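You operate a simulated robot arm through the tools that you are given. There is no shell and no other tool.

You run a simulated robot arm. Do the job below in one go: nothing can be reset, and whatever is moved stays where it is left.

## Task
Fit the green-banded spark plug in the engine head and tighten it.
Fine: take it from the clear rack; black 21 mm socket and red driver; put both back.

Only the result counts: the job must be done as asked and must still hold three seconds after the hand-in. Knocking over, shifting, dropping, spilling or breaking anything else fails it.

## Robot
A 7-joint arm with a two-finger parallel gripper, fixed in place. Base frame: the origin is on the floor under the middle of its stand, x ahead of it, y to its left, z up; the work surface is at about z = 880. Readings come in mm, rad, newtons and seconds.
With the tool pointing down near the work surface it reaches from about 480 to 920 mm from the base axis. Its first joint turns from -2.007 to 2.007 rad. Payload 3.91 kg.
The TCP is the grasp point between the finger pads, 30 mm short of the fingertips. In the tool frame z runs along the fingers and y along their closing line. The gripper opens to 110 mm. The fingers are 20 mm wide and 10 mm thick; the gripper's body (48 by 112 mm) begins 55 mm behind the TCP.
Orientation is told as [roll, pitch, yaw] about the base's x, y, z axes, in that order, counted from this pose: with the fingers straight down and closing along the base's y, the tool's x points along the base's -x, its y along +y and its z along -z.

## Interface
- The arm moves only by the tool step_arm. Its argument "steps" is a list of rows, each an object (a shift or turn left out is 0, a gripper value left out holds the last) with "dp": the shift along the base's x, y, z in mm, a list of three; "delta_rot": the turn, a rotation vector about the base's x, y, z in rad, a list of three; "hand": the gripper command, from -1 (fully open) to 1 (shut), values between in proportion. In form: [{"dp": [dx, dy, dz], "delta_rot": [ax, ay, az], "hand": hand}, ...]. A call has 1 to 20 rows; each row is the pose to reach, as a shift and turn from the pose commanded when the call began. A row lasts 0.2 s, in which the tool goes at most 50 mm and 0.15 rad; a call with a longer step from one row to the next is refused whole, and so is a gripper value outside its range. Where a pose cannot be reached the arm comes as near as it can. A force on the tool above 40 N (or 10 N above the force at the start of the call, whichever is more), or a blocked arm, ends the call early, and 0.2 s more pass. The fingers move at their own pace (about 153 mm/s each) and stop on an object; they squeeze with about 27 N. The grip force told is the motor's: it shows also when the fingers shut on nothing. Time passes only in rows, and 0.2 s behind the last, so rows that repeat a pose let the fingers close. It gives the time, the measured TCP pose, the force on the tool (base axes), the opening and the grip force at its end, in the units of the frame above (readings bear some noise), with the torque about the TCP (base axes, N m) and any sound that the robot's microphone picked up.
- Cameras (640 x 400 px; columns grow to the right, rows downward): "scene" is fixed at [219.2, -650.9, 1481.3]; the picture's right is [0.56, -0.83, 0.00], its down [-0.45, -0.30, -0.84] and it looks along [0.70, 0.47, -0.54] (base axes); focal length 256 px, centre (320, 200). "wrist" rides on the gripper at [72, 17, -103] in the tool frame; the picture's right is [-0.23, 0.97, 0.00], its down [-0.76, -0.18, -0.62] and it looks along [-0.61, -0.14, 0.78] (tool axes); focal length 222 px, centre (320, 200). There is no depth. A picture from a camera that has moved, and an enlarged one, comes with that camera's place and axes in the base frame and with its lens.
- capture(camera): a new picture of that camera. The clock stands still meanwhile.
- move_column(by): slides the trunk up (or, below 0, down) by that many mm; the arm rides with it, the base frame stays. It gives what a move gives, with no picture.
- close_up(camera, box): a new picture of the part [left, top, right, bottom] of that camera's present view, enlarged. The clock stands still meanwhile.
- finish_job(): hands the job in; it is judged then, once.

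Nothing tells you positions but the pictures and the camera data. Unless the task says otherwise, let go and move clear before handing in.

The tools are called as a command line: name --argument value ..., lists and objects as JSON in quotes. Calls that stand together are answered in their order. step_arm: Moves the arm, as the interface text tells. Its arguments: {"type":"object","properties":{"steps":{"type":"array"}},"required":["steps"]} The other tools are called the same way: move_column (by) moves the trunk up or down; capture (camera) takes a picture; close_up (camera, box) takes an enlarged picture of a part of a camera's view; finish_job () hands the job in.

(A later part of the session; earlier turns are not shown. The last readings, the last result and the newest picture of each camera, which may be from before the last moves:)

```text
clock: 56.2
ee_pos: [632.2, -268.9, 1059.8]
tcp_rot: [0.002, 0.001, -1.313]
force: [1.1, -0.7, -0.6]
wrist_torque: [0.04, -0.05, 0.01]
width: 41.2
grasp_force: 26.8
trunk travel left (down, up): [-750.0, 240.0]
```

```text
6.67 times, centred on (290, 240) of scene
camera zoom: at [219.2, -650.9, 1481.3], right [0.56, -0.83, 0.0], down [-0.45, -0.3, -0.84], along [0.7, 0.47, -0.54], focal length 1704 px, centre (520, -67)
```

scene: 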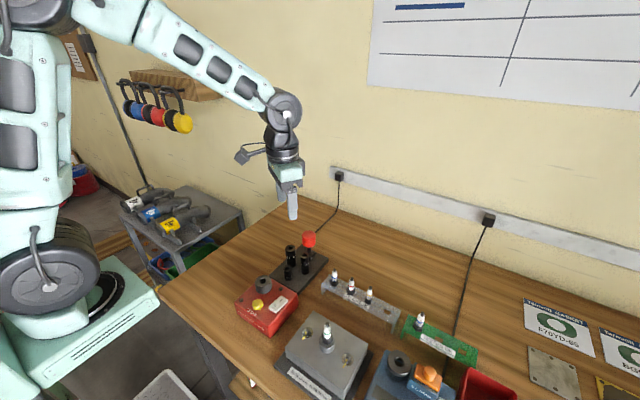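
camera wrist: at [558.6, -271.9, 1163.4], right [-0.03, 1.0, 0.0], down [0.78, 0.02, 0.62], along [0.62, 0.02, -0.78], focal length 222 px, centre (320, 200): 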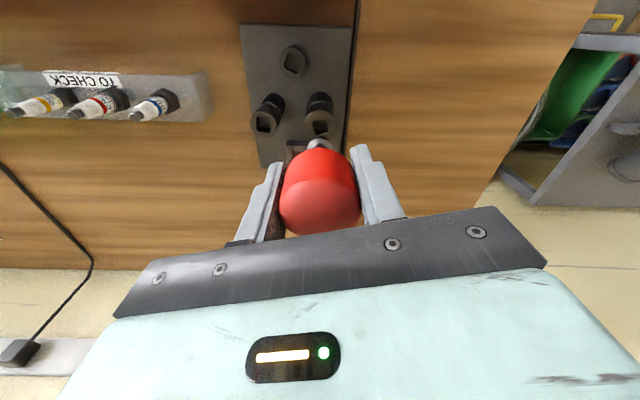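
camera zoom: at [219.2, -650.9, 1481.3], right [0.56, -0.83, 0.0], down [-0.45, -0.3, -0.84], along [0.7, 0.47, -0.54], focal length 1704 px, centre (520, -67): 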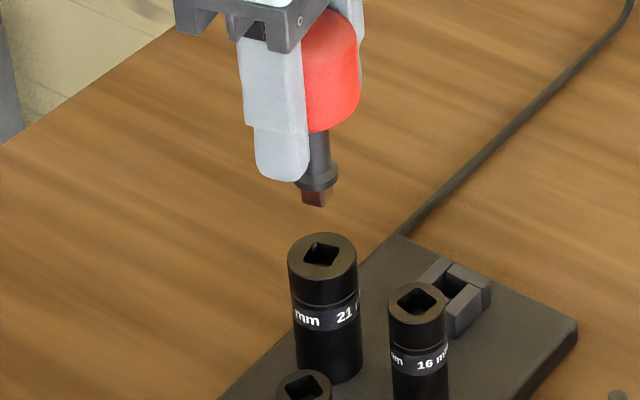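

Both axes agree within 0.3 mm. I correct that small offset and lower the square toward the socket, then check from the side.

step_arm --steps '[{"dp": [0.25, 0.15, -8], "hand": 1}, {"dp": [0.25, 0.15, -16], "hand": 1}, {"dp": [0.25, 0.15, -22], "hand": 1}, {"dp": [0.25, 0.15, -26], "hand": 1}, {"dp": [0.25, 0.15, -26], "hand": 1}]'

close_up --camera "wrist" --box '[290, 95, 350, 150]'

close_up --camera "scene" --box '[272, 225, 304, 260]'

```text
clock: 57.4
ee_pos: [632.1, -269.1, 1034.0]
tcp_rot: [0.0, -0.001, -1.311]
force: [0.3, 0.5, -2.5]
wrist_torque: [-0.02, 0.01, -0.01]
width: 41.8
grasp_force: 27.2
trunk travel left (down, up): [-750.0, 240.0]
```

```text
7.27 times, centred on (320, 122) of wrist
camera zoom: at [629.9, -195.1, 1137.4], right [1.0, 0.03, 0.0], down [0.02, -0.78, 0.62], along [0.02, -0.62, -0.78], focal length 1615 px, centre (320, 764)
```

zoom: 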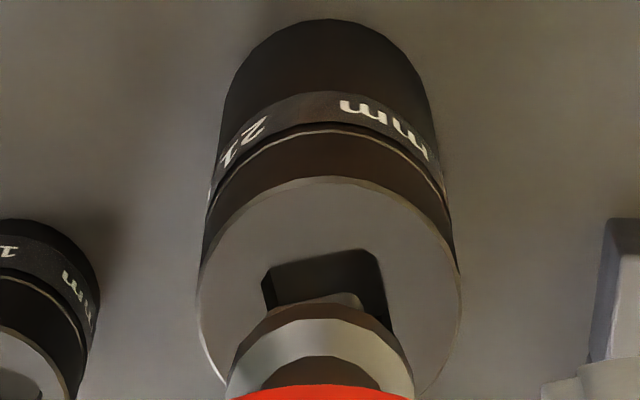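

```text
11.43 times, centred on (288, 242) of scene
camera zoom: at [219.2, -650.9, 1481.3], right [0.56, -0.83, 0.0], down [-0.45, -0.3, -0.84], along [0.7, 0.47, -0.54], focal length 2921 px, centre (686, -286)
```

zoom: 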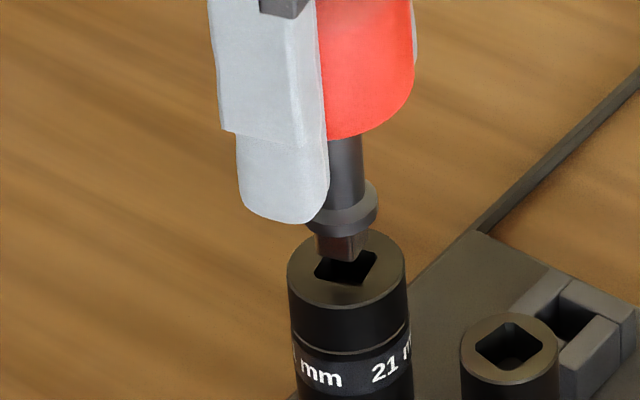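

The tip is entering above the hole, perhaps half a millimetre short in +x. I apply (+0.5, -0.3) and lower in small steps while watching the force.

step_arm --steps '[{"dp": [0.5, -0.3, 0], "hand": 1}, {"dp": [0.5, -0.3, -2], "hand": 1}, {"dp": [0.5, -0.3, -4], "hand": 1}, {"dp": [0.5, -0.3, -6], "hand": 1}, {"dp": [0.5, -0.3, -8], "hand": 1}, {"dp": [0.5, -0.3, -8], "hand": 1}]'

close_up --camera "scene" --box '[272, 225, 304, 260]'

close_up --camera "wrist" --box '[290, 95, 350, 150]'

```text
clock: 58.8
ee_pos: [632.2, -270.2, 1025.3]
tcp_rot: [0.001, 0.0, -1.311]
force: [0.2, -0.4, -1.8]
wrist_torque: [-0.01, 0.01, 0.03]
width: 41.8
grasp_force: 26.7
trunk travel left (down, up): [-750.0, 240.0]
```

```text
11.43 times, centred on (288, 242) of scene
camera zoom: at [219.2, -650.9, 1481.3], right [0.56, -0.83, 0.0], down [-0.45, -0.3, -0.84], along [0.7, 0.47, -0.54], focal length 2921 px, centre (686, -286)
```

zoom: 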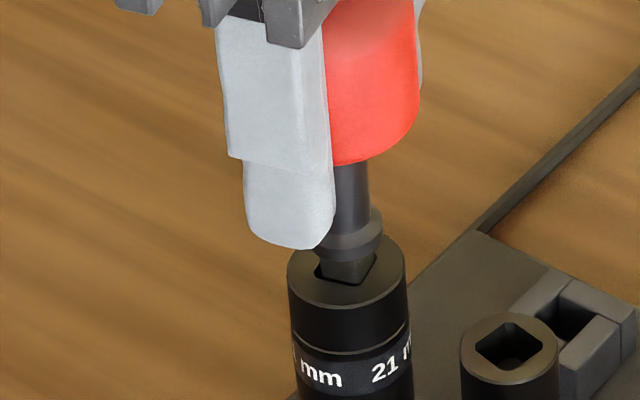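

```text
7.27 times, centred on (320, 122) of wrist
camera zoom: at [630.7, -195.6, 1129.1], right [1.0, 0.03, 0.0], down [0.02, -0.78, 0.62], along [0.02, -0.62, -0.78], focal length 1615 px, centre (320, 764)
```

zoom: 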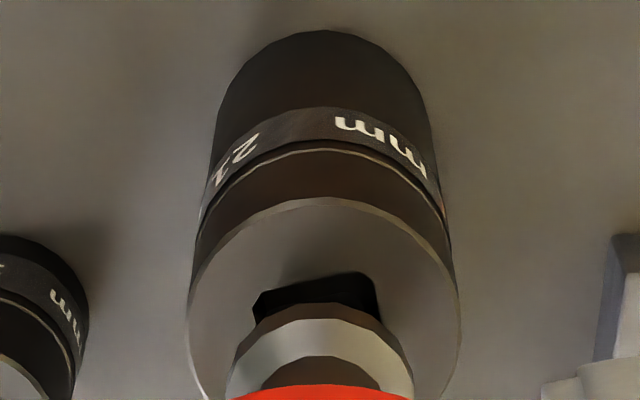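

The square has entered the socket freely. I continue down in 1 mm steps until the flange seats.

step_arm --steps '[{"dp": [0, 0, -1], "hand": 1}, {"dp": [0, 0, -2], "hand": 1}, {"dp": [0, 0, -3], "hand": 1}, {"dp": [0, 0, -4], "hand": 1}, {"dp": [0, 0, -5], "hand": 1}, {"dp": [0, 0, -5], "hand": 1}]'

close_up --camera "scene" --box '[272, 225, 304, 260]'

```text
clock: 60.2
ee_pos: [633.9, -268.4, 1021.7]
tcp_rot: [0.0, 0.001, -1.312]
force: [-0.1, -0.2, -2.5]
wrist_torque: [0.0, -0.02, 0.01]
width: 41.3
grasp_force: 27.1
trunk travel left (down, up): [-750.0, 240.0]
```

```text
11.43 times, centred on (288, 242) of scene
camera zoom: at [219.2, -650.9, 1481.3], right [0.56, -0.83, 0.0], down [-0.45, -0.3, -0.84], along [0.7, 0.47, -0.54], focal length 2921 px, centre (686, -286)
```

zoom: 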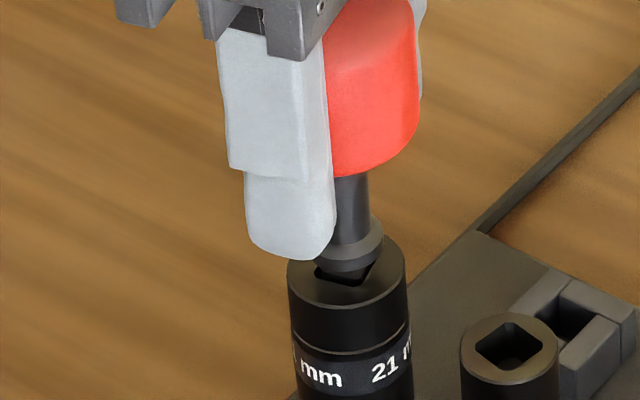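

Still free; the flange is a few mm above the socket top. I continue down gently.

step_arm --steps '[{"dp": [0, 0, -1], "hand": 1}, {"dp": [0, 0, -2], "hand": 1}, {"dp": [0, 0, -3], "hand": 1}, {"dp": [0, 0, -3], "hand": 1}]'

close_up --camera "scene" --box '[272, 225, 304, 260]'

```text
clock: 61.2
ee_pos: [632.7, -268.6, 1018.0]
tcp_rot: [0.002, 0.001, -1.309]
force: [0.1, 0.4, -2.0]
wrist_torque: [0.01, 0.0, -0.01]
width: 41.5
grasp_force: 26.7
trunk travel left (down, up): [-750.0, 240.0]
```

```text
11.43 times, centred on (288, 242) of scene
camera zoom: at [219.2, -650.9, 1481.3], right [0.56, -0.83, 0.0], down [-0.45, -0.3, -0.84], along [0.7, 0.47, -0.54], focal length 2921 px, centre (686, -286)
```

zoom: 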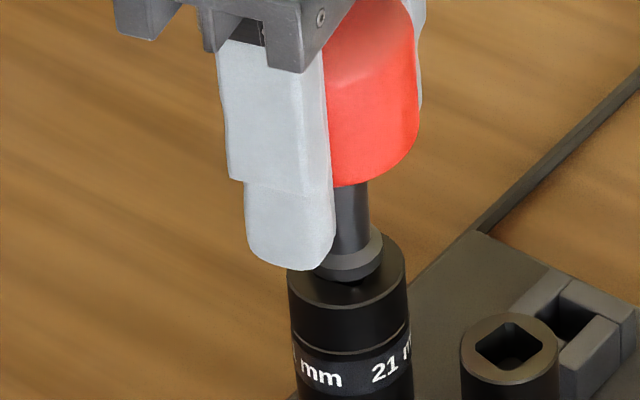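

The flange is nearly on the socket. I go down another 3 mm in half-steps, reading the force.

step_arm --steps '[{"dp": [0, 0, -0.7], "hand": 1}, {"dp": [0, 0, -1.4], "hand": 1}, {"dp": [0, 0, -1.4], "hand": 1}]'

step_arm --steps '[{"dp": [0, 0, -0.6], "hand": 1}, {"dp": [0, 0, -0.6], "hand": 1}]'

step_arm --steps '[{"dp": [0, 0, -0.6], "hand": 1}, {"dp": [0, 0, -0.6], "hand": 1}]'

close_up --camera "scene" --box '[272, 225, 304, 260]'

```text
clock: 62.0
ee_pos: [633.2, -270.4, 1016.5]
tcp_rot: [0.001, 0.001, -1.311]
force: [0.8, 0.1, -1.9]
wrist_torque: [0.03, 0.0, 0.0]
width: 41.5
grasp_force: 26.7
trunk travel left (down, up): [-750.0, 240.0]
```

```text
clock: 62.6
ee_pos: [632.2, -268.9, 1015.9]
tcp_rot: [0.0, 0.001, -1.31]
force: [-0.4, 0.3, -2.7]
wrist_torque: [-0.03, -0.02, 0.01]
width: 41.7
grasp_force: 26.7
trunk travel left (down, up): [-750.0, 240.0]
```

```text
clock: 63.2
ee_pos: [634.0, -269.5, 1014.9]
tcp_rot: [0.0, 0.001, -1.312]
force: [0.0, -0.8, -1.4]
wrist_torque: [-0.01, 0.03, 0.02]
width: 41.6
grasp_force: 27.1
trunk travel left (down, up): [-750.0, 240.0]
```

```text
11.43 times, centred on (288, 242) of scene
camera zoom: at [219.2, -650.9, 1481.3], right [0.56, -0.83, 0.0], down [-0.45, -0.3, -0.84], along [0.7, 0.47, -0.54], focal length 2921 px, centre (686, -286)
```

zoom: 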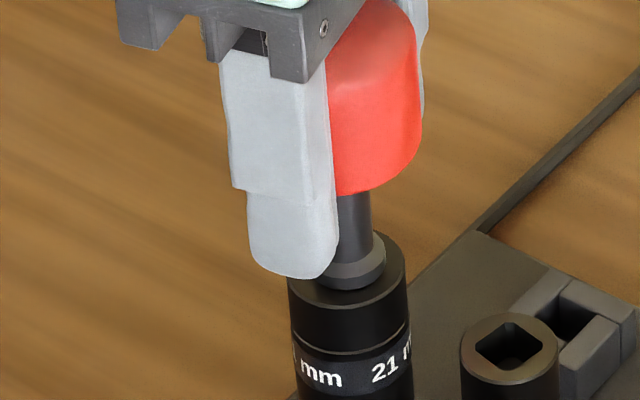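

No contact yet. I keep stepping down until the flange touches.

step_arm --steps '[{"dp": [0, 0, -0.7], "hand": 1}, {"dp": [0, 0, -0.7], "hand": 1}]'

step_arm --steps '[{"dp": [0, 0, -0.7], "hand": 1}, {"dp": [0, 0, -0.7], "hand": 1}]'

step_arm --steps '[{"dp": [0, 0, -0.7], "hand": 1}, {"dp": [0, 0, -0.7], "hand": 1}]'

close_up --camera "scene" --box '[272, 225, 304, 260]'

```text
clock: 63.8
ee_pos: [632.3, -269.4, 1014.2]
tcp_rot: [0.002, 0.0, -1.31]
force: [-1.1, -0.5, 5.9]
wrist_torque: [-0.01, 0.01, 0.03]
width: 41.8
grasp_force: 26.8
trunk travel left (down, up): [-750.0, 240.0]
```

```text
clock: 64.4
ee_pos: [634.4, -268.8, 1015.4]
tcp_rot: [0.001, -0.001, -1.309]
force: [1.4, -0.5, 17.7]
wrist_torque: [0.01, -0.03, -0.01]
width: 41.3
grasp_force: 26.6
trunk travel left (down, up): [-750.0, 240.0]
```

```text
clock: 65.0
ee_pos: [633.2, -269.1, 1014.3]
tcp_rot: [0.003, -0.001, -1.312]
force: [1.9, 0.9, 33.8]
wrist_torque: [0.01, 0.01, 0.0]
width: 41.6
grasp_force: 27.3
trunk travel left (down, up): [-750.0, 240.0]
```

```text
11.43 times, centred on (288, 242) of scene
camera zoom: at [219.2, -650.9, 1481.3], right [0.56, -0.83, 0.0], down [-0.45, -0.3, -0.84], along [0.7, 0.47, -0.54], focal length 2921 px, centre (686, -286)
```

zoom: 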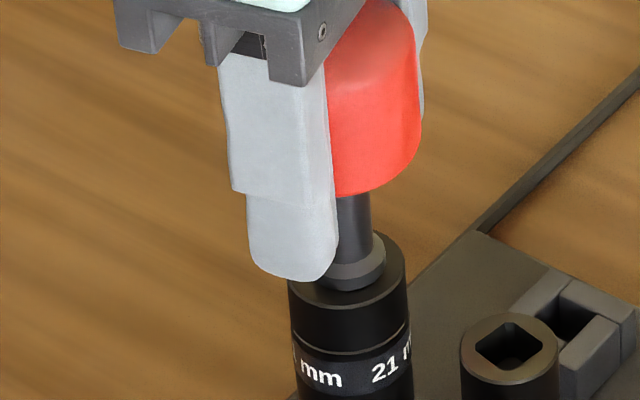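

The flange is firmly seated in the socket (34 N at 1.5 mm past contact). I relieve and lift slowly to see whether the socket comes with the driver.

step_arm --steps '[{"dp": [0, 0, 1], "hand": 1}, {"dp": [0, 0, 2], "hand": 1}, {"dp": [0, 0, 4], "hand": 1}, {"dp": [0, 0, 7], "hand": 1}, {"dp": [0, 0, 10], "hand": 1}, {"dp": [0, 0, 10], "hand": 1}]'

close_up --camera "scene" --box '[265, 215, 315, 275]'

```text
clock: 66.4
ee_pos: [632.8, -269.6, 1023.1]
tcp_rot: [-0.002, 0.001, -1.31]
force: [0.0, -0.5, -1.0]
wrist_torque: [-0.01, -0.02, 0.01]
width: 41.7
grasp_force: 27.2
trunk travel left (down, up): [-750.0, 240.0]
```

```text
6.67 times, centred on (290, 245) of scene
camera zoom: at [219.2, -650.9, 1481.3], right [0.56, -0.83, 0.0], down [-0.45, -0.3, -0.84], along [0.7, 0.47, -0.54], focal length 1704 px, centre (520, -100)
```

zoom: 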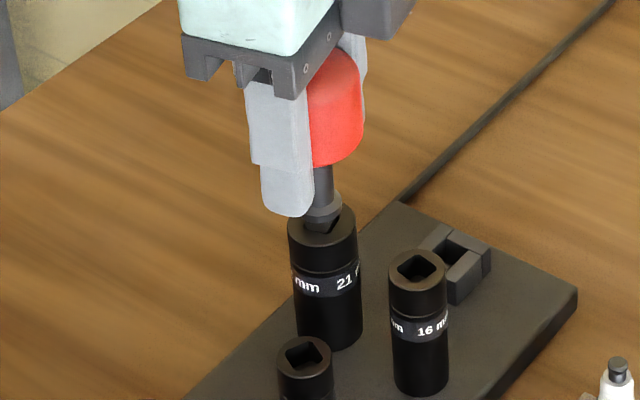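

The socket does not cling to the driver, so the gripper must carry the socket to the plug first. I return the driver to its well: lift, turn back to yaw 0 and hover over the holder.

step_arm --steps '[{"dp": [0, 0, 10], "hand": 1}, {"dp": [0, 0, 25], "hand": 1}, {"dp": [0, 0, 38], "hand": 1}, {"dp": [6, -3, 40], "delta_rot": [0, 0, 0.14], "hand": 1}, {"dp": [12, -6, 40], "delta_rot": [0, 0, 0.28], "hand": 1}, {"dp": [18, -9, 40], "delta_rot": [0, 0, 0.42], "hand": 1}, {"dp": [24, -12, 40], "delta_rot": [0, 0, 0.56], "hand": 1}, {"dp": [30, -15, 40], "delta_rot": [0, 0, 0.7], "hand": 1}, {"dp": [36, -18, 40], "delta_rot": [0, 0, 0.84], "hand": 1}, {"dp": [42, -20, 40], "delta_rot": [0, 0, 0.98], "hand": 1}, {"dp": [48, -22, 40], "delta_rot": [0, 0, 1.12], "hand": 1}, {"dp": [54, -24, 40], "delta_rot": [0, 0, 1.26], "hand": 1}, {"dp": [56.25, -25.75, 40], "delta_rot": [0, 0, 1.3108], "hand": 1}, {"dp": [56.25, -25.75, 20], "delta_rot": [0, 0, 1.3108], "hand": 1}, {"dp": [56.25, -25.75, 0], "delta_rot": [0, 0, 1.3108], "hand": 1}, {"dp": [56.25, -25.75, -22], "delta_rot": [0, 0, 1.3108], "hand": 1}, {"dp": [56.25, -25.75, -30], "delta_rot": [0, 0, 1.3108], "hand": 1}, {"dp": [56.25, -25.75, -36], "delta_rot": [0, 0, 1.3108], "hand": 1}, {"dp": [56.25, -25.75, -36], "delta_rot": [0, 0, 1.3108], "hand": 1}]'

close_up --camera "scene" --box '[290, 220, 330, 270]'

close_up --camera "wrist" --box '[280, 90, 360, 160]'

```text
clock: 70.4
ee_pos: [687.9, -294.5, 987.6]
tcp_rot: [0.0, -0.001, 0.0]
force: [0.2, -0.4, -1.0]
wrist_torque: [-0.03, -0.02, 0.01]
width: 41.2
grasp_force: 26.8
trunk travel left (down, up): [-750.0, 240.0]
```

```text
8.00 times, centred on (310, 245) of scene
camera zoom: at [219.2, -650.9, 1481.3], right [0.56, -0.83, 0.0], down [-0.45, -0.3, -0.84], along [0.7, 0.47, -0.54], focal length 2045 px, centre (400, -160)
```

zoom: 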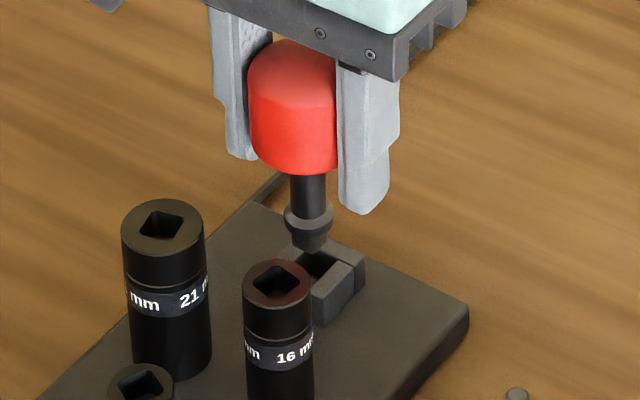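

```text
5.71 times, centred on (320, 125) of wrist
camera zoom: at [615.7, -277.9, 1091.1], right [0.23, 0.97, 0.0], down [0.76, -0.18, 0.62], along [0.61, -0.14, -0.78], focal length 1269 px, centre (320, 629)
```

zoom: 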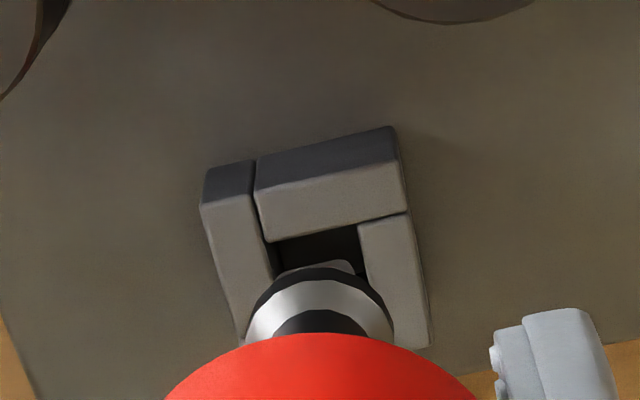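

The square tip is right over the well. I lower gently back in, watching the force.

step_arm --steps '[{"dp": [0, 0, -2], "hand": 1}, {"dp": [0, 0, -4], "hand": 1}, {"dp": [0, 0, -6], "hand": 1}, {"dp": [0, 0, -8], "hand": 1}, {"dp": [0, 0, -10], "hand": 1}, {"dp": [0, 0, -12], "hand": 1}, {"dp": [0, 0, -14], "hand": 1}, {"dp": [0, 0, -16], "hand": 1}, {"dp": [0, 0, -18], "hand": 1}, {"dp": [0, 0, -18], "hand": 1}]'

close_up --camera "scene" --box '[290, 220, 330, 270]'

```text
clock: 72.6
ee_pos: [690.5, -296.2, 969.4]
tcp_rot: [0.0, 0.001, -0.002]
force: [0.4, 0.3, -1.7]
wrist_torque: [0.0, 0.01, 0.01]
width: 41.6
grasp_force: 27.5
trunk travel left (down, up): [-750.0, 240.0]
```

```text
8.00 times, centred on (310, 245) of scene
camera zoom: at [219.2, -650.9, 1481.3], right [0.56, -0.83, 0.0], down [-0.45, -0.3, -0.84], along [0.7, 0.47, -0.54], focal length 2045 px, centre (400, -160)
```

zoom: 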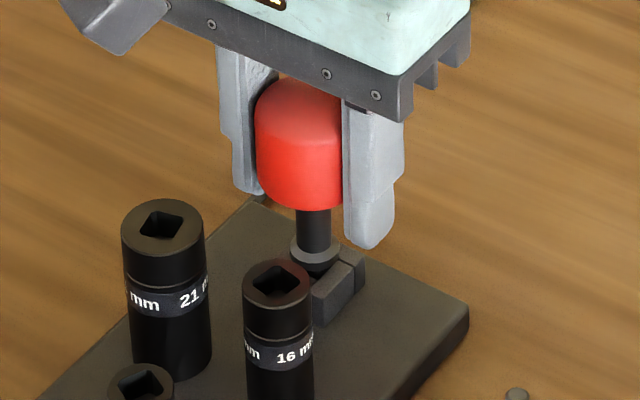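

The driver is going into its well without resistance. I continue the last few mm in small steps.

step_arm --steps '[{"dp": [0, 0, -1.5], "hand": 1}, {"dp": [0, 0, -3], "hand": 1}, {"dp": [0, 0, -4], "hand": 1}, {"dp": [0, 0, -4], "hand": 1}]'

step_arm --steps '[{"dp": [0, 0, -0.7], "hand": 1}, {"dp": [0, 0, -1.3], "hand": 1}, {"dp": [0, 0, -1.3], "hand": 1}]'

```text
clock: 73.6
ee_pos: [690.2, -295.4, 965.0]
tcp_rot: [-0.001, 0.001, 0.0]
force: [-0.4, 0.0, -1.1]
wrist_torque: [0.0, 0.0, -0.03]
width: 41.2
grasp_force: 27.1
trunk travel left (down, up): [-750.0, 240.0]
```

```text
clock: 74.4
ee_pos: [689.6, -294.3, 964.9]
tcp_rot: [0.0, 0.0, 0.001]
force: [0.6, -0.4, -1.0]
wrist_torque: [0.0, -0.02, 0.02]
width: 41.5
grasp_force: 27.2
trunk travel left (down, up): [-750.0, 240.0]
```

I'm back at the height where I gripped it. I check the flange contact and then release.

step_arm --steps '[{"dp": [0, 0, -0.5], "hand": 1}, {"dp": [0, 0, -0.5], "hand": 1}]'

close_up --camera "scene" --box '[290, 220, 330, 270]'

```text
clock: 75.0
ee_pos: [688.3, -295.3, 963.7]
tcp_rot: [0.0, 0.0, 0.0]
force: [-1.6, -0.1, 3.0]
wrist_torque: [0.0, 0.04, -0.04]
width: 41.6
grasp_force: 27.4
trunk travel left (down, up): [-750.0, 240.0]
```

```text
8.00 times, centred on (310, 245) of scene
camera zoom: at [219.2, -650.9, 1481.3], right [0.56, -0.83, 0.0], down [-0.45, -0.3, -0.84], along [0.7, 0.47, -0.54], focal length 2045 px, centre (400, -160)
```

zoom: 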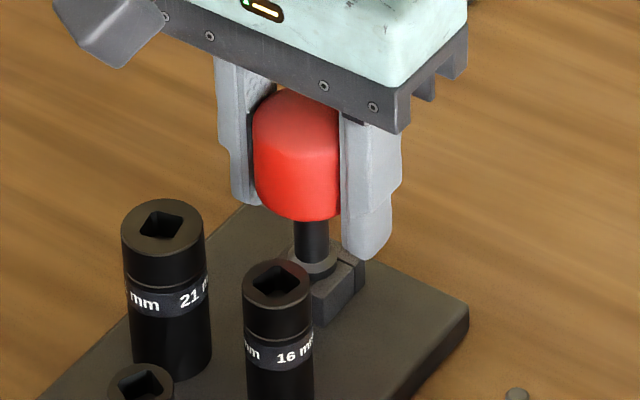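

The driver is back in its well, seated with 3 N. I release it and rise straight up.

step_arm --steps '[{"dp": [0, 0, 0.5], "hand": 0.1}, {"dp": [0, 0, 0.5], "hand": -0.2}, {"dp": [0, 0, 0.5], "hand": -0.25}, {"dp": [0, 0, 10], "hand": -0.25}, {"dp": [0, 0, 35], "hand": -0.25}, {"dp": [0, 0, 70], "hand": -0.25}, {"dp": [0, 0, 100], "hand": -0.25}, {"dp": [0, 0, 100], "hand": -0.25}]'

close_up --camera "scene" --box '[270, 215, 340, 285]'

```text
clock: 76.8
ee_pos: [691.2, -292.0, 1065.1]
tcp_rot: [0.001, 0.0, 0.0]
force: [0.0, 0.6, 0.8]
wrist_torque: [-0.03, -0.01, -0.02]
width: 68.9
grasp_force: 0.0
trunk travel left (down, up): [-750.0, 240.0]
```

```text
5.71 times, centred on (305, 250) of scene
camera zoom: at [219.2, -650.9, 1481.3], right [0.56, -0.83, 0.0], down [-0.45, -0.3, -0.84], along [0.7, 0.47, -0.54], focal length 1461 px, centre (406, -86)
```

zoom: 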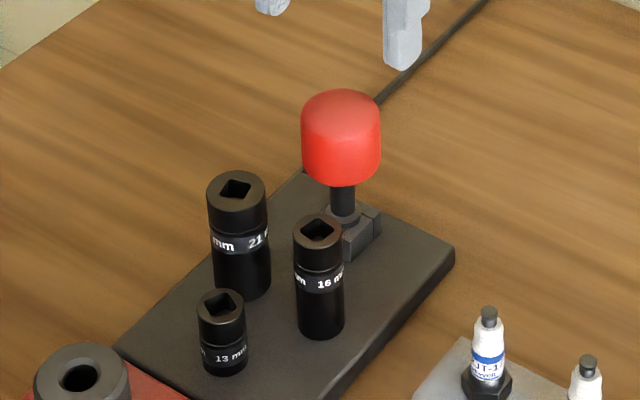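

The driver stands properly in its well. Next I hover over the 21 mm socket with the fingers turned to close between its neighbours (yaw -0.52).

step_arm --steps '[{"dp": [-12, 5, 0], "delta_rot": [0, 0, -0.13], "hand": 0}, {"dp": [-26, 12, 0], "delta_rot": [0, 0, -0.26], "hand": 0}, {"dp": [-42, 19, 0], "delta_rot": [0, 0, -0.39], "hand": 0}, {"dp": [-56.2, 25.8, 0], "delta_rot": [0, 0, -0.524], "hand": 0}, {"dp": [-56.2, 25.8, -13.5], "delta_rot": [0, 0, -0.524], "hand": 0}, {"dp": [-56.2, 25.8, -13.5], "delta_rot": [0, 0, -0.524], "hand": 0}]'

capture --camera "wrist"

close_up --camera "wrist" --box '[270, 80, 370, 170]'

close_up --camera "scene" --box '[265, 205, 335, 275]'

```text
clock: 78.2
ee_pos: [632.2, -268.1, 1049.6]
tcp_rot: [-0.001, 0.0, -0.525]
force: [-0.7, 0.1, -0.3]
wrist_torque: [-0.01, -0.01, -0.03]
width: 54.9
grasp_force: 0.1
trunk travel left (down, up): [-750.0, 240.0]
```

```text
taken
camera wrist: at [577.8, -217.5, 1153.6], right [0.68, 0.73, 0.0], down [0.57, -0.54, 0.62], along [0.45, -0.43, -0.78], focal length 222 px, centre (320, 200)
```

wrist: 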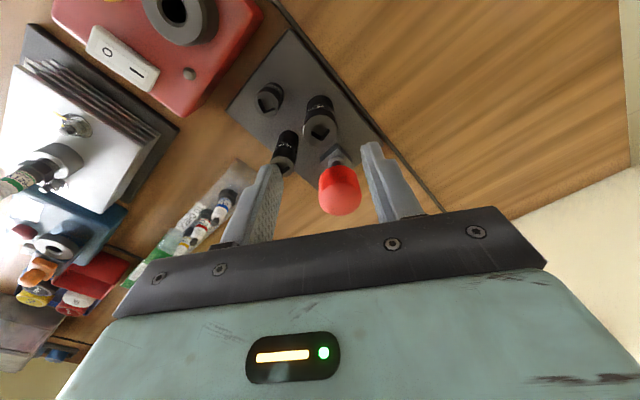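

```text
4.44 times, centred on (320, 125) of wrist
camera zoom: at [577.8, -217.5, 1153.6], right [0.68, 0.73, 0.0], down [0.57, -0.54, 0.62], along [0.45, -0.43, -0.78], focal length 987 px, centre (320, 533)
```

zoom: 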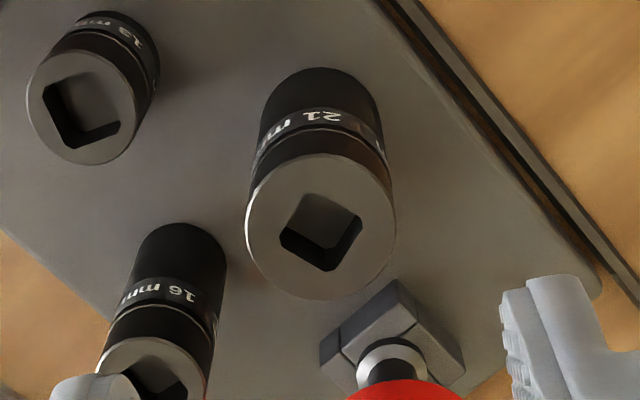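

```text
5.71 times, centred on (300, 240) of scene
camera zoom: at [219.2, -650.9, 1481.3], right [0.56, -0.83, 0.0], down [-0.45, -0.3, -0.84], along [0.7, 0.47, -0.54], focal length 1461 px, centre (434, -29)
```

zoom: 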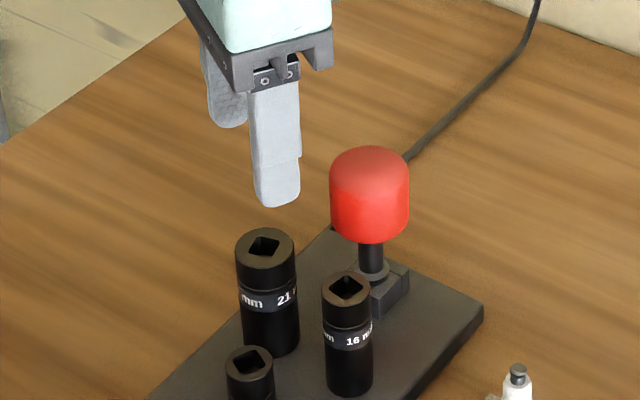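

The socket is centred under the TCP and both finger paths are clear. I descend around it.

step_arm --steps '[{"dp": [0, 0, -30], "hand": 0}, {"dp": [0, 0, -55], "hand": 0}, {"dp": [0, 0, -75], "hand": 0}, {"dp": [0, 0, -92], "hand": 0}, {"dp": [0, 0, -106], "hand": 0}, {"dp": [0, 0, -118], "hand": 0}, {"dp": [0, 0, -118], "hand": 0}]'

capture --camera "wrist"

close_up --camera "scene" --box '[265, 205, 335, 275]'

```text
clock: 79.8
ee_pos: [634.1, -268.8, 929.2]
tcp_rot: [0.002, 0.0, -0.527]
force: [0.7, -0.8, 0.1]
wrist_torque: [0.02, -0.01, -0.01]
width: 55.1
grasp_force: 0.0
trunk travel left (down, up): [-750.0, 240.0]
```

```text
taken
camera wrist: at [579.2, -218.9, 1034.2], right [0.68, 0.73, 0.0], down [0.57, -0.54, 0.62], along [0.45, -0.43, -0.78], focal length 222 px, centre (320, 200)
```

wrist: 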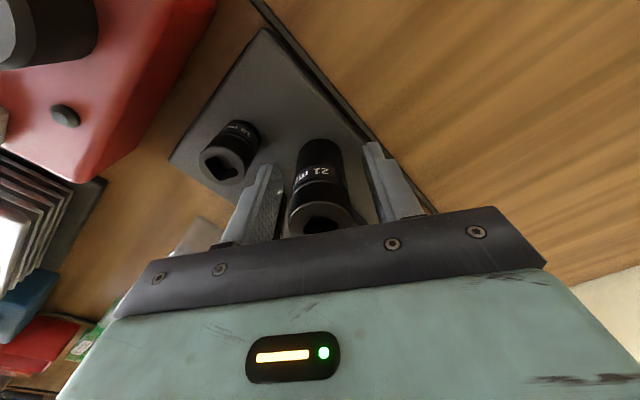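

```text
5.71 times, centred on (300, 240) of scene
camera zoom: at [219.2, -650.9, 1481.3], right [0.56, -0.83, 0.0], down [-0.45, -0.3, -0.84], along [0.7, 0.47, -0.54], focal length 1461 px, centre (434, -29)
```

zoom: 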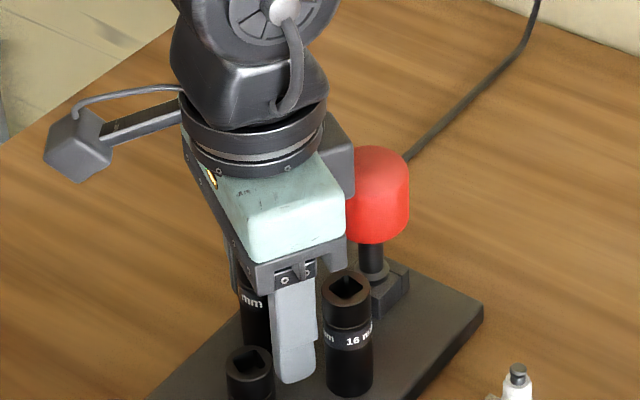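

The fingers straddle the 21 mm socket and nothing is touched (forces near zero, driver unmoved). I close on the socket.

step_arm --steps '[{"dp": [0, 0, 0], "hand": 0.3}, {"dp": [0, 0, 0], "hand": 1}, {"dp": [0, 0, 0], "hand": 1}, {"dp": [0, 0, 0], "hand": 1}]'

close_up --camera "wrist" --box '[260, 120, 380, 240]'

```text
clock: 80.8
ee_pos: [633.5, -270.7, 931.3]
tcp_rot: [0.0, -0.001, -0.526]
force: [0.1, 0.0, -0.4]
wrist_torque: [0.0, 0.0, 0.0]
width: 30.1
grasp_force: 27.1
trunk travel left (down, up): [-750.0, 240.0]
```

```text
3.33 times, centred on (320, 180) of wrist
camera zoom: at [579.2, -218.9, 1034.3], right [0.68, 0.73, 0.0], down [0.57, -0.54, 0.62], along [0.45, -0.43, -0.78], focal length 740 px, centre (320, 267)
```

zoom: 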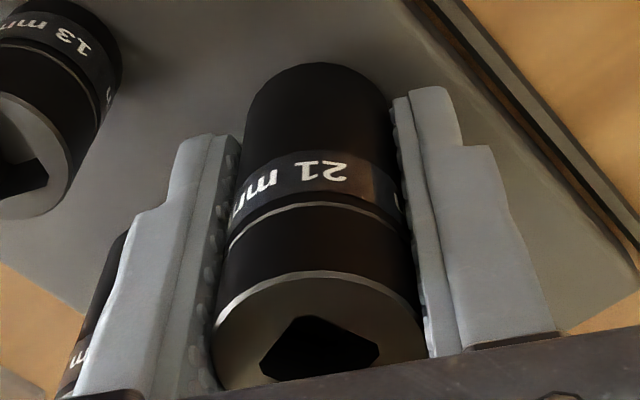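

The socket is gripped at 30.1 mm; I note this pose for its return. I lift it straight up.

step_arm --steps '[{"dp": [0, 0, 3], "hand": 1}, {"dp": [0, 0, 10], "hand": 1}, {"dp": [0, 0, 25], "hand": 1}, {"dp": [0, 0, 45], "hand": 1}, {"dp": [0, 0, 75], "hand": 1}, {"dp": [0, 0, 110], "hand": 1}, {"dp": [0, 0, 150], "hand": 1}, {"dp": [0, 0, 190], "hand": 1}, {"dp": [0, 0, 190], "hand": 1}]'

close_up --camera "scene" --box '[255, 185, 345, 275]'

close_up --camera "wrist" --box '[260, 80, 380, 200]'

```text
clock: 82.8
ee_pos: [631.4, -268.8, 1122.7]
tcp_rot: [-0.001, -0.001, -0.524]
force: [-0.1, 0.1, -2.0]
wrist_torque: [-0.01, -0.02, -0.02]
width: 30.3
grasp_force: 27.3
trunk travel left (down, up): [-750.0, 240.0]
```

```text
4.44 times, centred on (300, 230) of scene
camera zoom: at [219.2, -650.9, 1481.3], right [0.56, -0.83, 0.0], down [-0.45, -0.3, -0.84], along [0.7, 0.47, -0.54], focal length 1136 px, centre (409, 67)
```

zoom: 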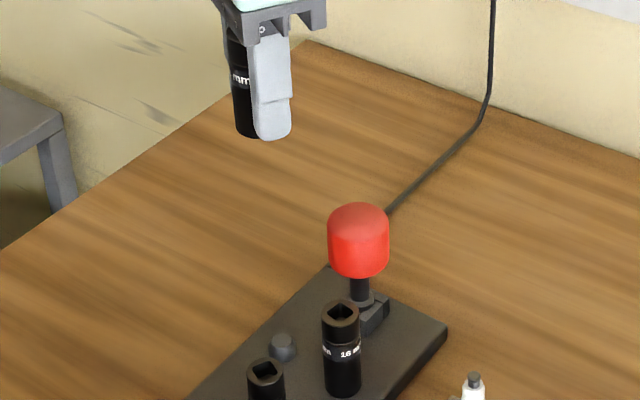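

```text
3.33 times, centred on (320, 140) of wrist
camera zoom: at [577.4, -218.5, 1227.3], right [0.68, 0.73, 0.0], down [0.57, -0.54, 0.62], along [0.45, -0.43, -0.78], focal length 740 px, centre (320, 400)
```

zoom: 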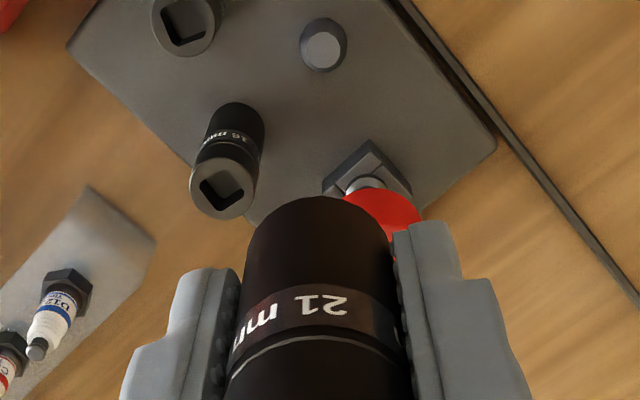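

The socket came off a small round peg and is held straight. I carry it over to the head, staying high, and look at the plug below.

step_arm --steps '[{"dp": [-20, -28, 0], "hand": 1}, {"dp": [-45, -63, 0], "hand": 1}, {"dp": [-72, -102, 0], "hand": 1}, {"dp": [-99, -141, 0], "hand": 1}, {"dp": [-126, -179, 0], "hand": 1}, {"dp": [-148, -210, 0], "hand": 1}, {"dp": [-163.1, -230.6, 0], "hand": 1}, {"dp": [-163.1, -230.6, 0], "hand": 1}, {"dp": [-163.1, -230.6, 0], "hand": 1}]'

capture --camera "wrist"

close_up --camera "wrist" --box '[280, 80, 360, 160]'

close_up --camera "scene" --box '[290, 270, 370, 360]'

```text
clock: 84.8
ee_pos: [469.7, -500.9, 1120.7]
tcp_rot: [0.0, 0.0, -0.526]
force: [-0.4, 0.1, -1.4]
wrist_torque: [0.01, 0.01, -0.01]
width: 30.4
grasp_force: 26.8
trunk travel left (down, up): [-750.0, 240.0]
```

```text
taken
camera wrist: at [416.2, -450.1, 1224.4], right [0.68, 0.73, 0.0], down [0.57, -0.54, 0.62], along [0.45, -0.43, -0.78], focal length 222 px, centre (320, 200)
```

wrist: 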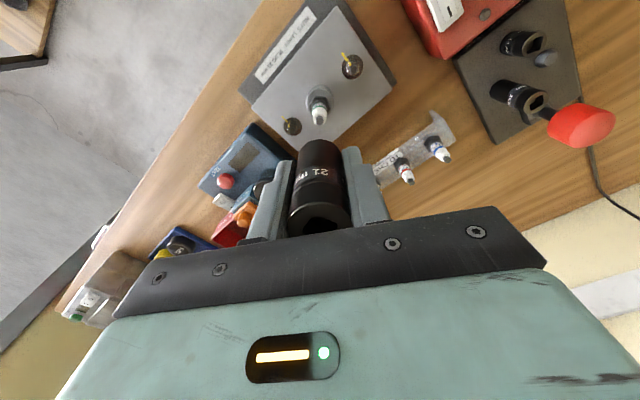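

```text
5.00 times, centred on (320, 120) of wrist
camera zoom: at [416.2, -450.1, 1224.4], right [0.68, 0.73, 0.0], down [0.57, -0.54, 0.62], along [0.45, -0.43, -0.78], focal length 1111 px, centre (320, 600)
```

zoom: 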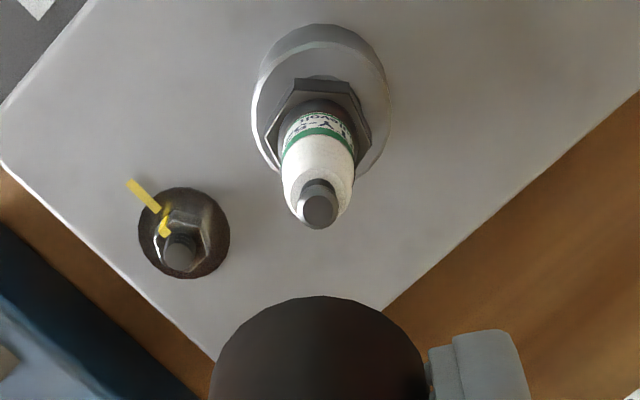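

```text
4.44 times, centred on (330, 315) of scene
camera zoom: at [219.2, -650.9, 1481.3], right [0.56, -0.83, 0.0], down [-0.45, -0.3, -0.84], along [0.7, 0.47, -0.54], focal length 1136 px, centre (276, -311)
```

zoom: 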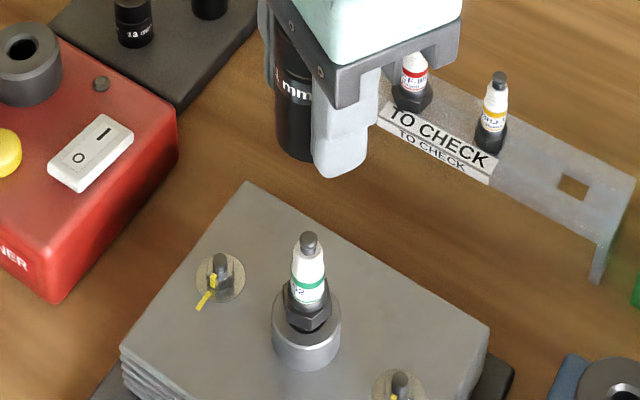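

The plug's tip is exactly on the column of the TCP axis in this view. I zoom for the hex angle, then check the perpendicular direction.

close_up --camera "wrist" --box '[302, 82, 338, 128]'

step_arm --steps '[{"delta_rot": [0, 0, -0.14], "hand": 1}, {"delta_rot": [0, 0, -0.28], "hand": 1}, {"delta_rot": [0, 0, -0.42], "hand": 1}, {"delta_rot": [0, 0, -0.56], "hand": 1}, {"delta_rot": [0, 0, -0.7], "hand": 1}, {"delta_rot": [0, 0, -0.84], "hand": 1}, {"delta_rot": [0, 0, -0.98], "hand": 1}, {"delta_rot": [0, 0, -1.12], "hand": 1}, {"delta_rot": [0, 0, -1.26], "hand": 1}, {"delta_rot": [0, 0, -1.4], "hand": 1}, {"delta_rot": [0, 0, -1.54], "hand": 1}, {"delta_rot": [0, 0, -1.5708], "hand": 1}, {"delta_rot": [0, 0, -1.5708], "hand": 1}]'

close_up --camera "wrist" --box '[280, 80, 360, 160]'

close_up --camera "wrist" --box '[302, 82, 338, 128]'

```text
8.70 times, centred on (320, 105) of wrist
camera zoom: at [416.2, -450.1, 1224.4], right [0.68, 0.73, 0.0], down [0.57, -0.54, 0.62], along [0.45, -0.43, -0.78], focal length 1932 px, centre (320, 1026)
```

zoom: 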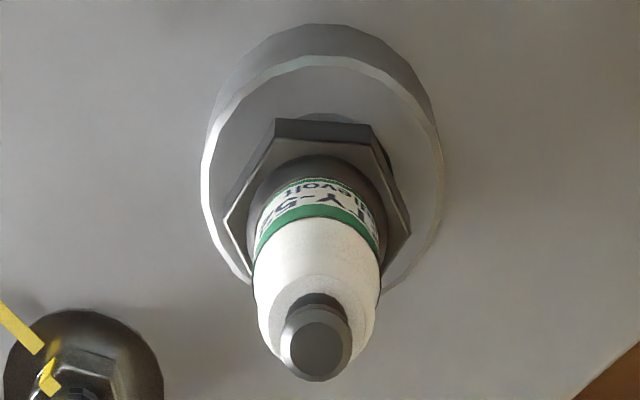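

```text
clock: 87.6
ee_pos: [469.4, -500.3, 1121.2]
tcp_rot: [0.0, 0.0, -2.094]
force: [-0.2, -0.4, -1.7]
wrist_torque: [0.01, 0.01, 0.04]
width: 30.2
grasp_force: 27.4
trunk travel left (down, up): [-750.0, 240.0]
```

```text
5.00 times, centred on (320, 120) of wrist
camera zoom: at [521.1, -446.5, 1225.5], right [0.73, -0.69, 0.0], down [-0.54, -0.57, 0.62], along [-0.43, -0.45, -0.78], focal length 1111 px, centre (320, 600)
```

zoom: 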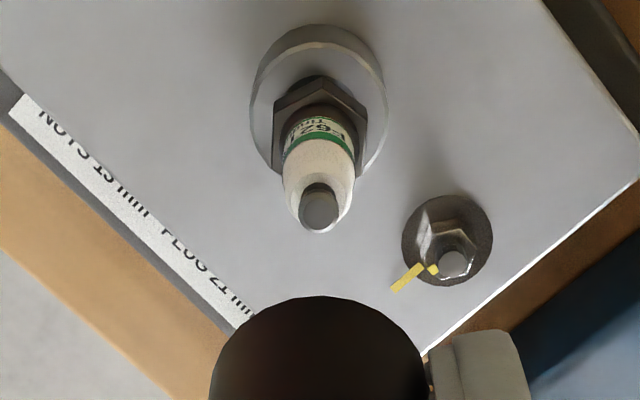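

```text
8.70 times, centred on (320, 105) of wrist
camera zoom: at [521.1, -446.5, 1225.5], right [0.73, -0.69, 0.0], down [-0.54, -0.57, 0.62], along [-0.43, -0.45, -0.78], focal length 1932 px, centre (320, 1026)
```

zoom: 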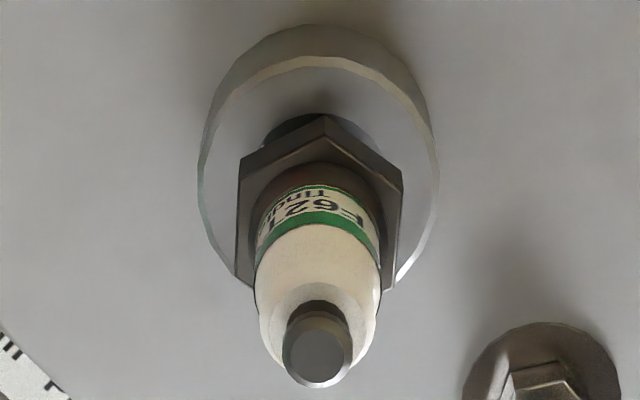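

Both views put the plug within 0.2 mm of the TCP axis. I lower the socket over the plug until it is just above the hex.

step_arm --steps '[{"dp": [0, 0, -20], "hand": 1}, {"dp": [0, 0, -40], "hand": 1}, {"dp": [0, 0, -52], "hand": 1}, {"dp": [0, 0, -60], "hand": 1}, {"dp": [0, 0, -67], "hand": 1}, {"dp": [0, 0, -74], "hand": 1}, {"dp": [0, 0, -81], "hand": 1}, {"dp": [0, 0, -88], "hand": 1}, {"dp": [0, 0, -95], "hand": 1}, {"dp": [0, 0, -95], "hand": 1}]'

close_up --camera "wrist" --box '[280, 90, 360, 170]'

close_up --camera "scene" --box '[300, 300, 360, 355]'

```text
clock: 89.8
ee_pos: [468.7, -500.0, 1026.6]
tcp_rot: [0.0, 0.0, -2.097]
force: [0.1, 0.6, -1.9]
wrist_torque: [-0.01, 0.0, 0.0]
width: 30.3
grasp_force: 26.9
trunk travel left (down, up): [-750.0, 240.0]
```

```text
5.00 times, centred on (320, 130) of wrist
camera zoom: at [520.9, -445.7, 1130.0], right [0.73, -0.68, 0.0], down [-0.54, -0.57, 0.62], along [-0.43, -0.45, -0.78], focal length 1111 px, centre (320, 550)
```

zoom: 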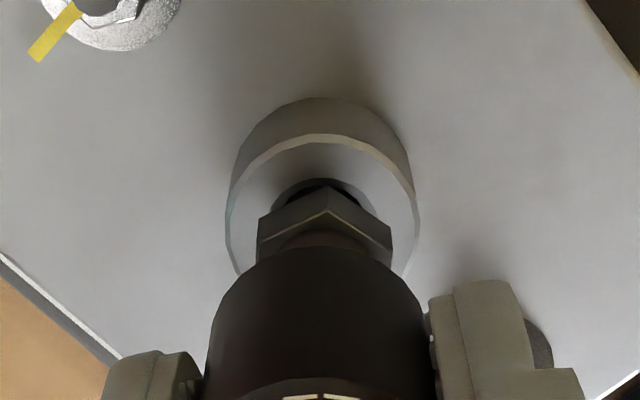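

```text
7.27 times, centred on (330, 328) of scene
camera zoom: at [219.2, -650.9, 1481.3], right [0.56, -0.83, 0.0], down [-0.45, -0.3, -0.84], along [0.7, 0.47, -0.54], focal length 1859 px, centre (247, -727)
```

zoom: 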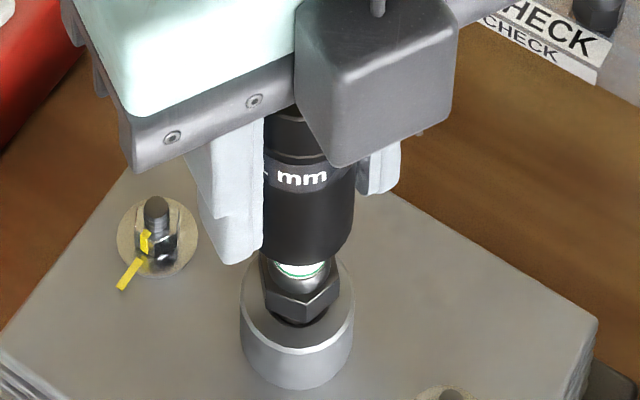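

The plug's upper part is inside the socket and the hex is just below its mouth, well aligned. I lower in 1.5 mm steps until it touches or slips over the hex.

step_arm --steps '[{"dp": [0.2, -0.2, -1.5], "hand": 1}, {"dp": [0.2, -0.2, -3], "hand": 1}, {"dp": [0.2, -0.2, -4.5], "hand": 1}, {"dp": [0.2, -0.2, -6], "hand": 1}, {"dp": [0.2, -0.2, -7.5], "hand": 1}, {"dp": [0.2, -0.2, -9], "hand": 1}, {"dp": [0.2, -0.2, -9], "hand": 1}]'

close_up --camera "wrist" --box '[280, 90, 360, 170]'

close_up --camera "scene" --box '[300, 300, 360, 355]'

```text
clock: 91.4
ee_pos: [469.8, -500.8, 1018.4]
tcp_rot: [-0.002, 0.0, -2.095]
force: [-0.8, -0.5, -1.2]
wrist_torque: [0.01, 0.0, 0.02]
width: 30.3
grasp_force: 26.8
trunk travel left (down, up): [-750.0, 240.0]
```

```text
5.00 times, centred on (320, 130) of wrist
camera zoom: at [521.2, -446.5, 1121.8], right [0.73, -0.68, 0.0], down [-0.54, -0.57, 0.62], along [-0.43, -0.45, -0.78], focal length 1111 px, centre (320, 550)
```

zoom: 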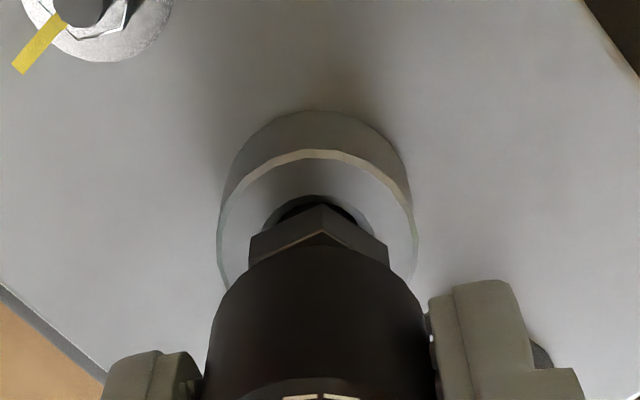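

```text
7.27 times, centred on (330, 328) of scene
camera zoom: at [219.2, -650.9, 1481.3], right [0.56, -0.83, 0.0], down [-0.45, -0.3, -0.84], along [0.7, 0.47, -0.54], focal length 1859 px, centre (247, -727)
```

zoom: 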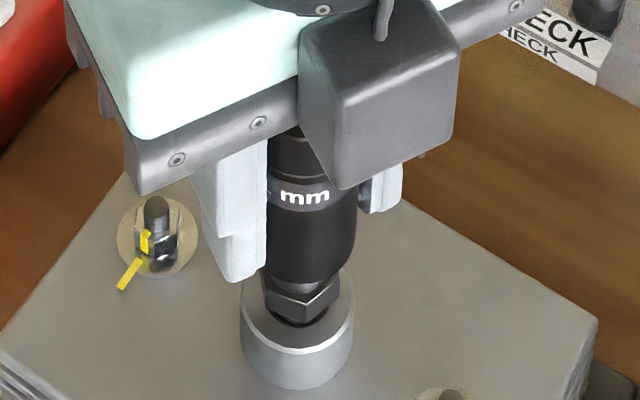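

The socket mouth is at the hex top and well centred. I continue slowly to feel for contact.

step_arm --steps '[{"dp": [0, 0, -1], "hand": 1}, {"dp": [0, 0, -2], "hand": 1}, {"dp": [0, 0, -3], "hand": 1}, {"dp": [0, 0, -3], "hand": 1}]'

step_arm --steps '[{"dp": [0, 0, -0.8], "hand": 1}, {"dp": [0, 0, -1.6], "hand": 1}, {"dp": [0, 0, -1.6], "hand": 1}]'

close_up --camera "scene" --box '[300, 300, 360, 355]'

```text
clock: 92.4
ee_pos: [470.5, -500.3, 1014.7]
tcp_rot: [-0.001, -0.001, -2.097]
force: [-0.6, -0.3, -1.9]
wrist_torque: [0.0, 0.02, -0.02]
width: 30.1
grasp_force: 27.3
trunk travel left (down, up): [-750.0, 240.0]
```

```text
clock: 93.2
ee_pos: [470.1, -500.8, 1013.5]
tcp_rot: [0.0, 0.001, -2.094]
force: [-0.5, -0.8, -2.8]
wrist_torque: [0.0, 0.0, 0.0]
width: 30.4
grasp_force: 27.3
trunk travel left (down, up): [-750.0, 240.0]
```

```text
7.27 times, centred on (330, 328) of scene
camera zoom: at [219.2, -650.9, 1481.3], right [0.56, -0.83, 0.0], down [-0.45, -0.3, -0.84], along [0.7, 0.47, -0.54], focal length 1859 px, centre (247, -727)
```

zoom: 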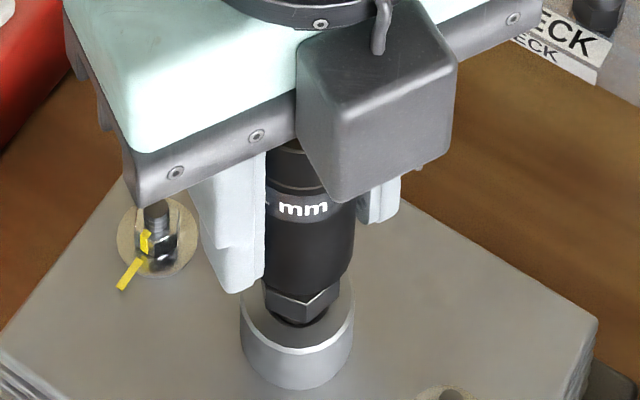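

Still no resistance. I keep going 1 mm at a time.

step_arm --steps '[{"dp": [0, 0, -0.8], "hand": 1}, {"dp": [0, 0, -1.6], "hand": 1}, {"dp": [0, 0, -1.6], "hand": 1}]'

step_arm --steps '[{"dp": [0, 0, -0.8], "hand": 1}, {"dp": [0, 0, -1.6], "hand": 1}, {"dp": [0, 0, -1.6], "hand": 1}]'

close_up --camera "scene" --box '[300, 300, 360, 355]'

close_up --camera "wrist" --box '[280, 90, 360, 170]'

```text
clock: 94.0
ee_pos: [468.3, -499.7, 1010.7]
tcp_rot: [0.001, 0.001, -2.096]
force: [0.5, 0.8, -2.0]
wrist_torque: [-0.02, -0.01, -0.03]
width: 30.2
grasp_force: 26.8
trunk travel left (down, up): [-750.0, 240.0]
```

```text
clock: 94.8
ee_pos: [469.7, -501.0, 1009.3]
tcp_rot: [0.001, 0.0, -2.099]
force: [-0.2, 0.3, -1.7]
wrist_torque: [0.0, 0.01, 0.01]
width: 30.3
grasp_force: 26.6
trunk travel left (down, up): [-750.0, 240.0]
```

```text
7.27 times, centred on (330, 328) of scene
camera zoom: at [219.2, -650.9, 1481.3], right [0.56, -0.83, 0.0], down [-0.45, -0.3, -0.84], along [0.7, 0.47, -0.54], focal length 1859 px, centre (247, -727)
```

zoom: 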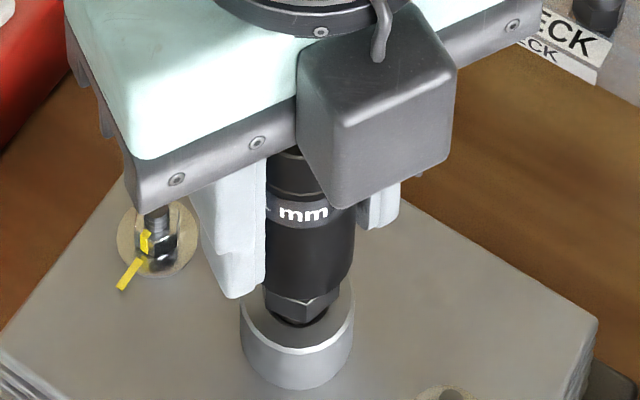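

```text
5.00 times, centred on (320, 130) of wrist
camera zoom: at [521.4, -446.1, 1113.6], right [0.73, -0.68, 0.0], down [-0.54, -0.57, 0.62], along [-0.43, -0.45, -0.78], focal length 1111 px, centre (320, 550)
```

zoom: 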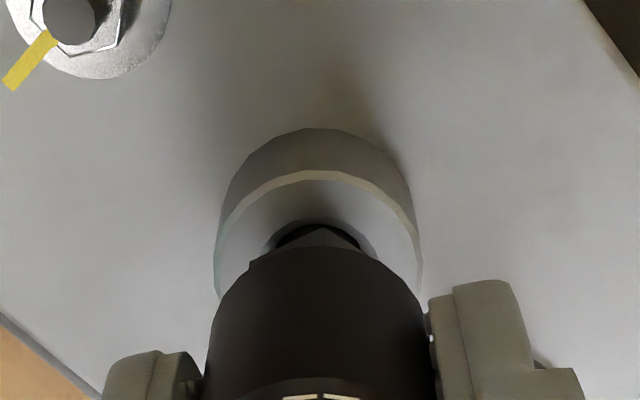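

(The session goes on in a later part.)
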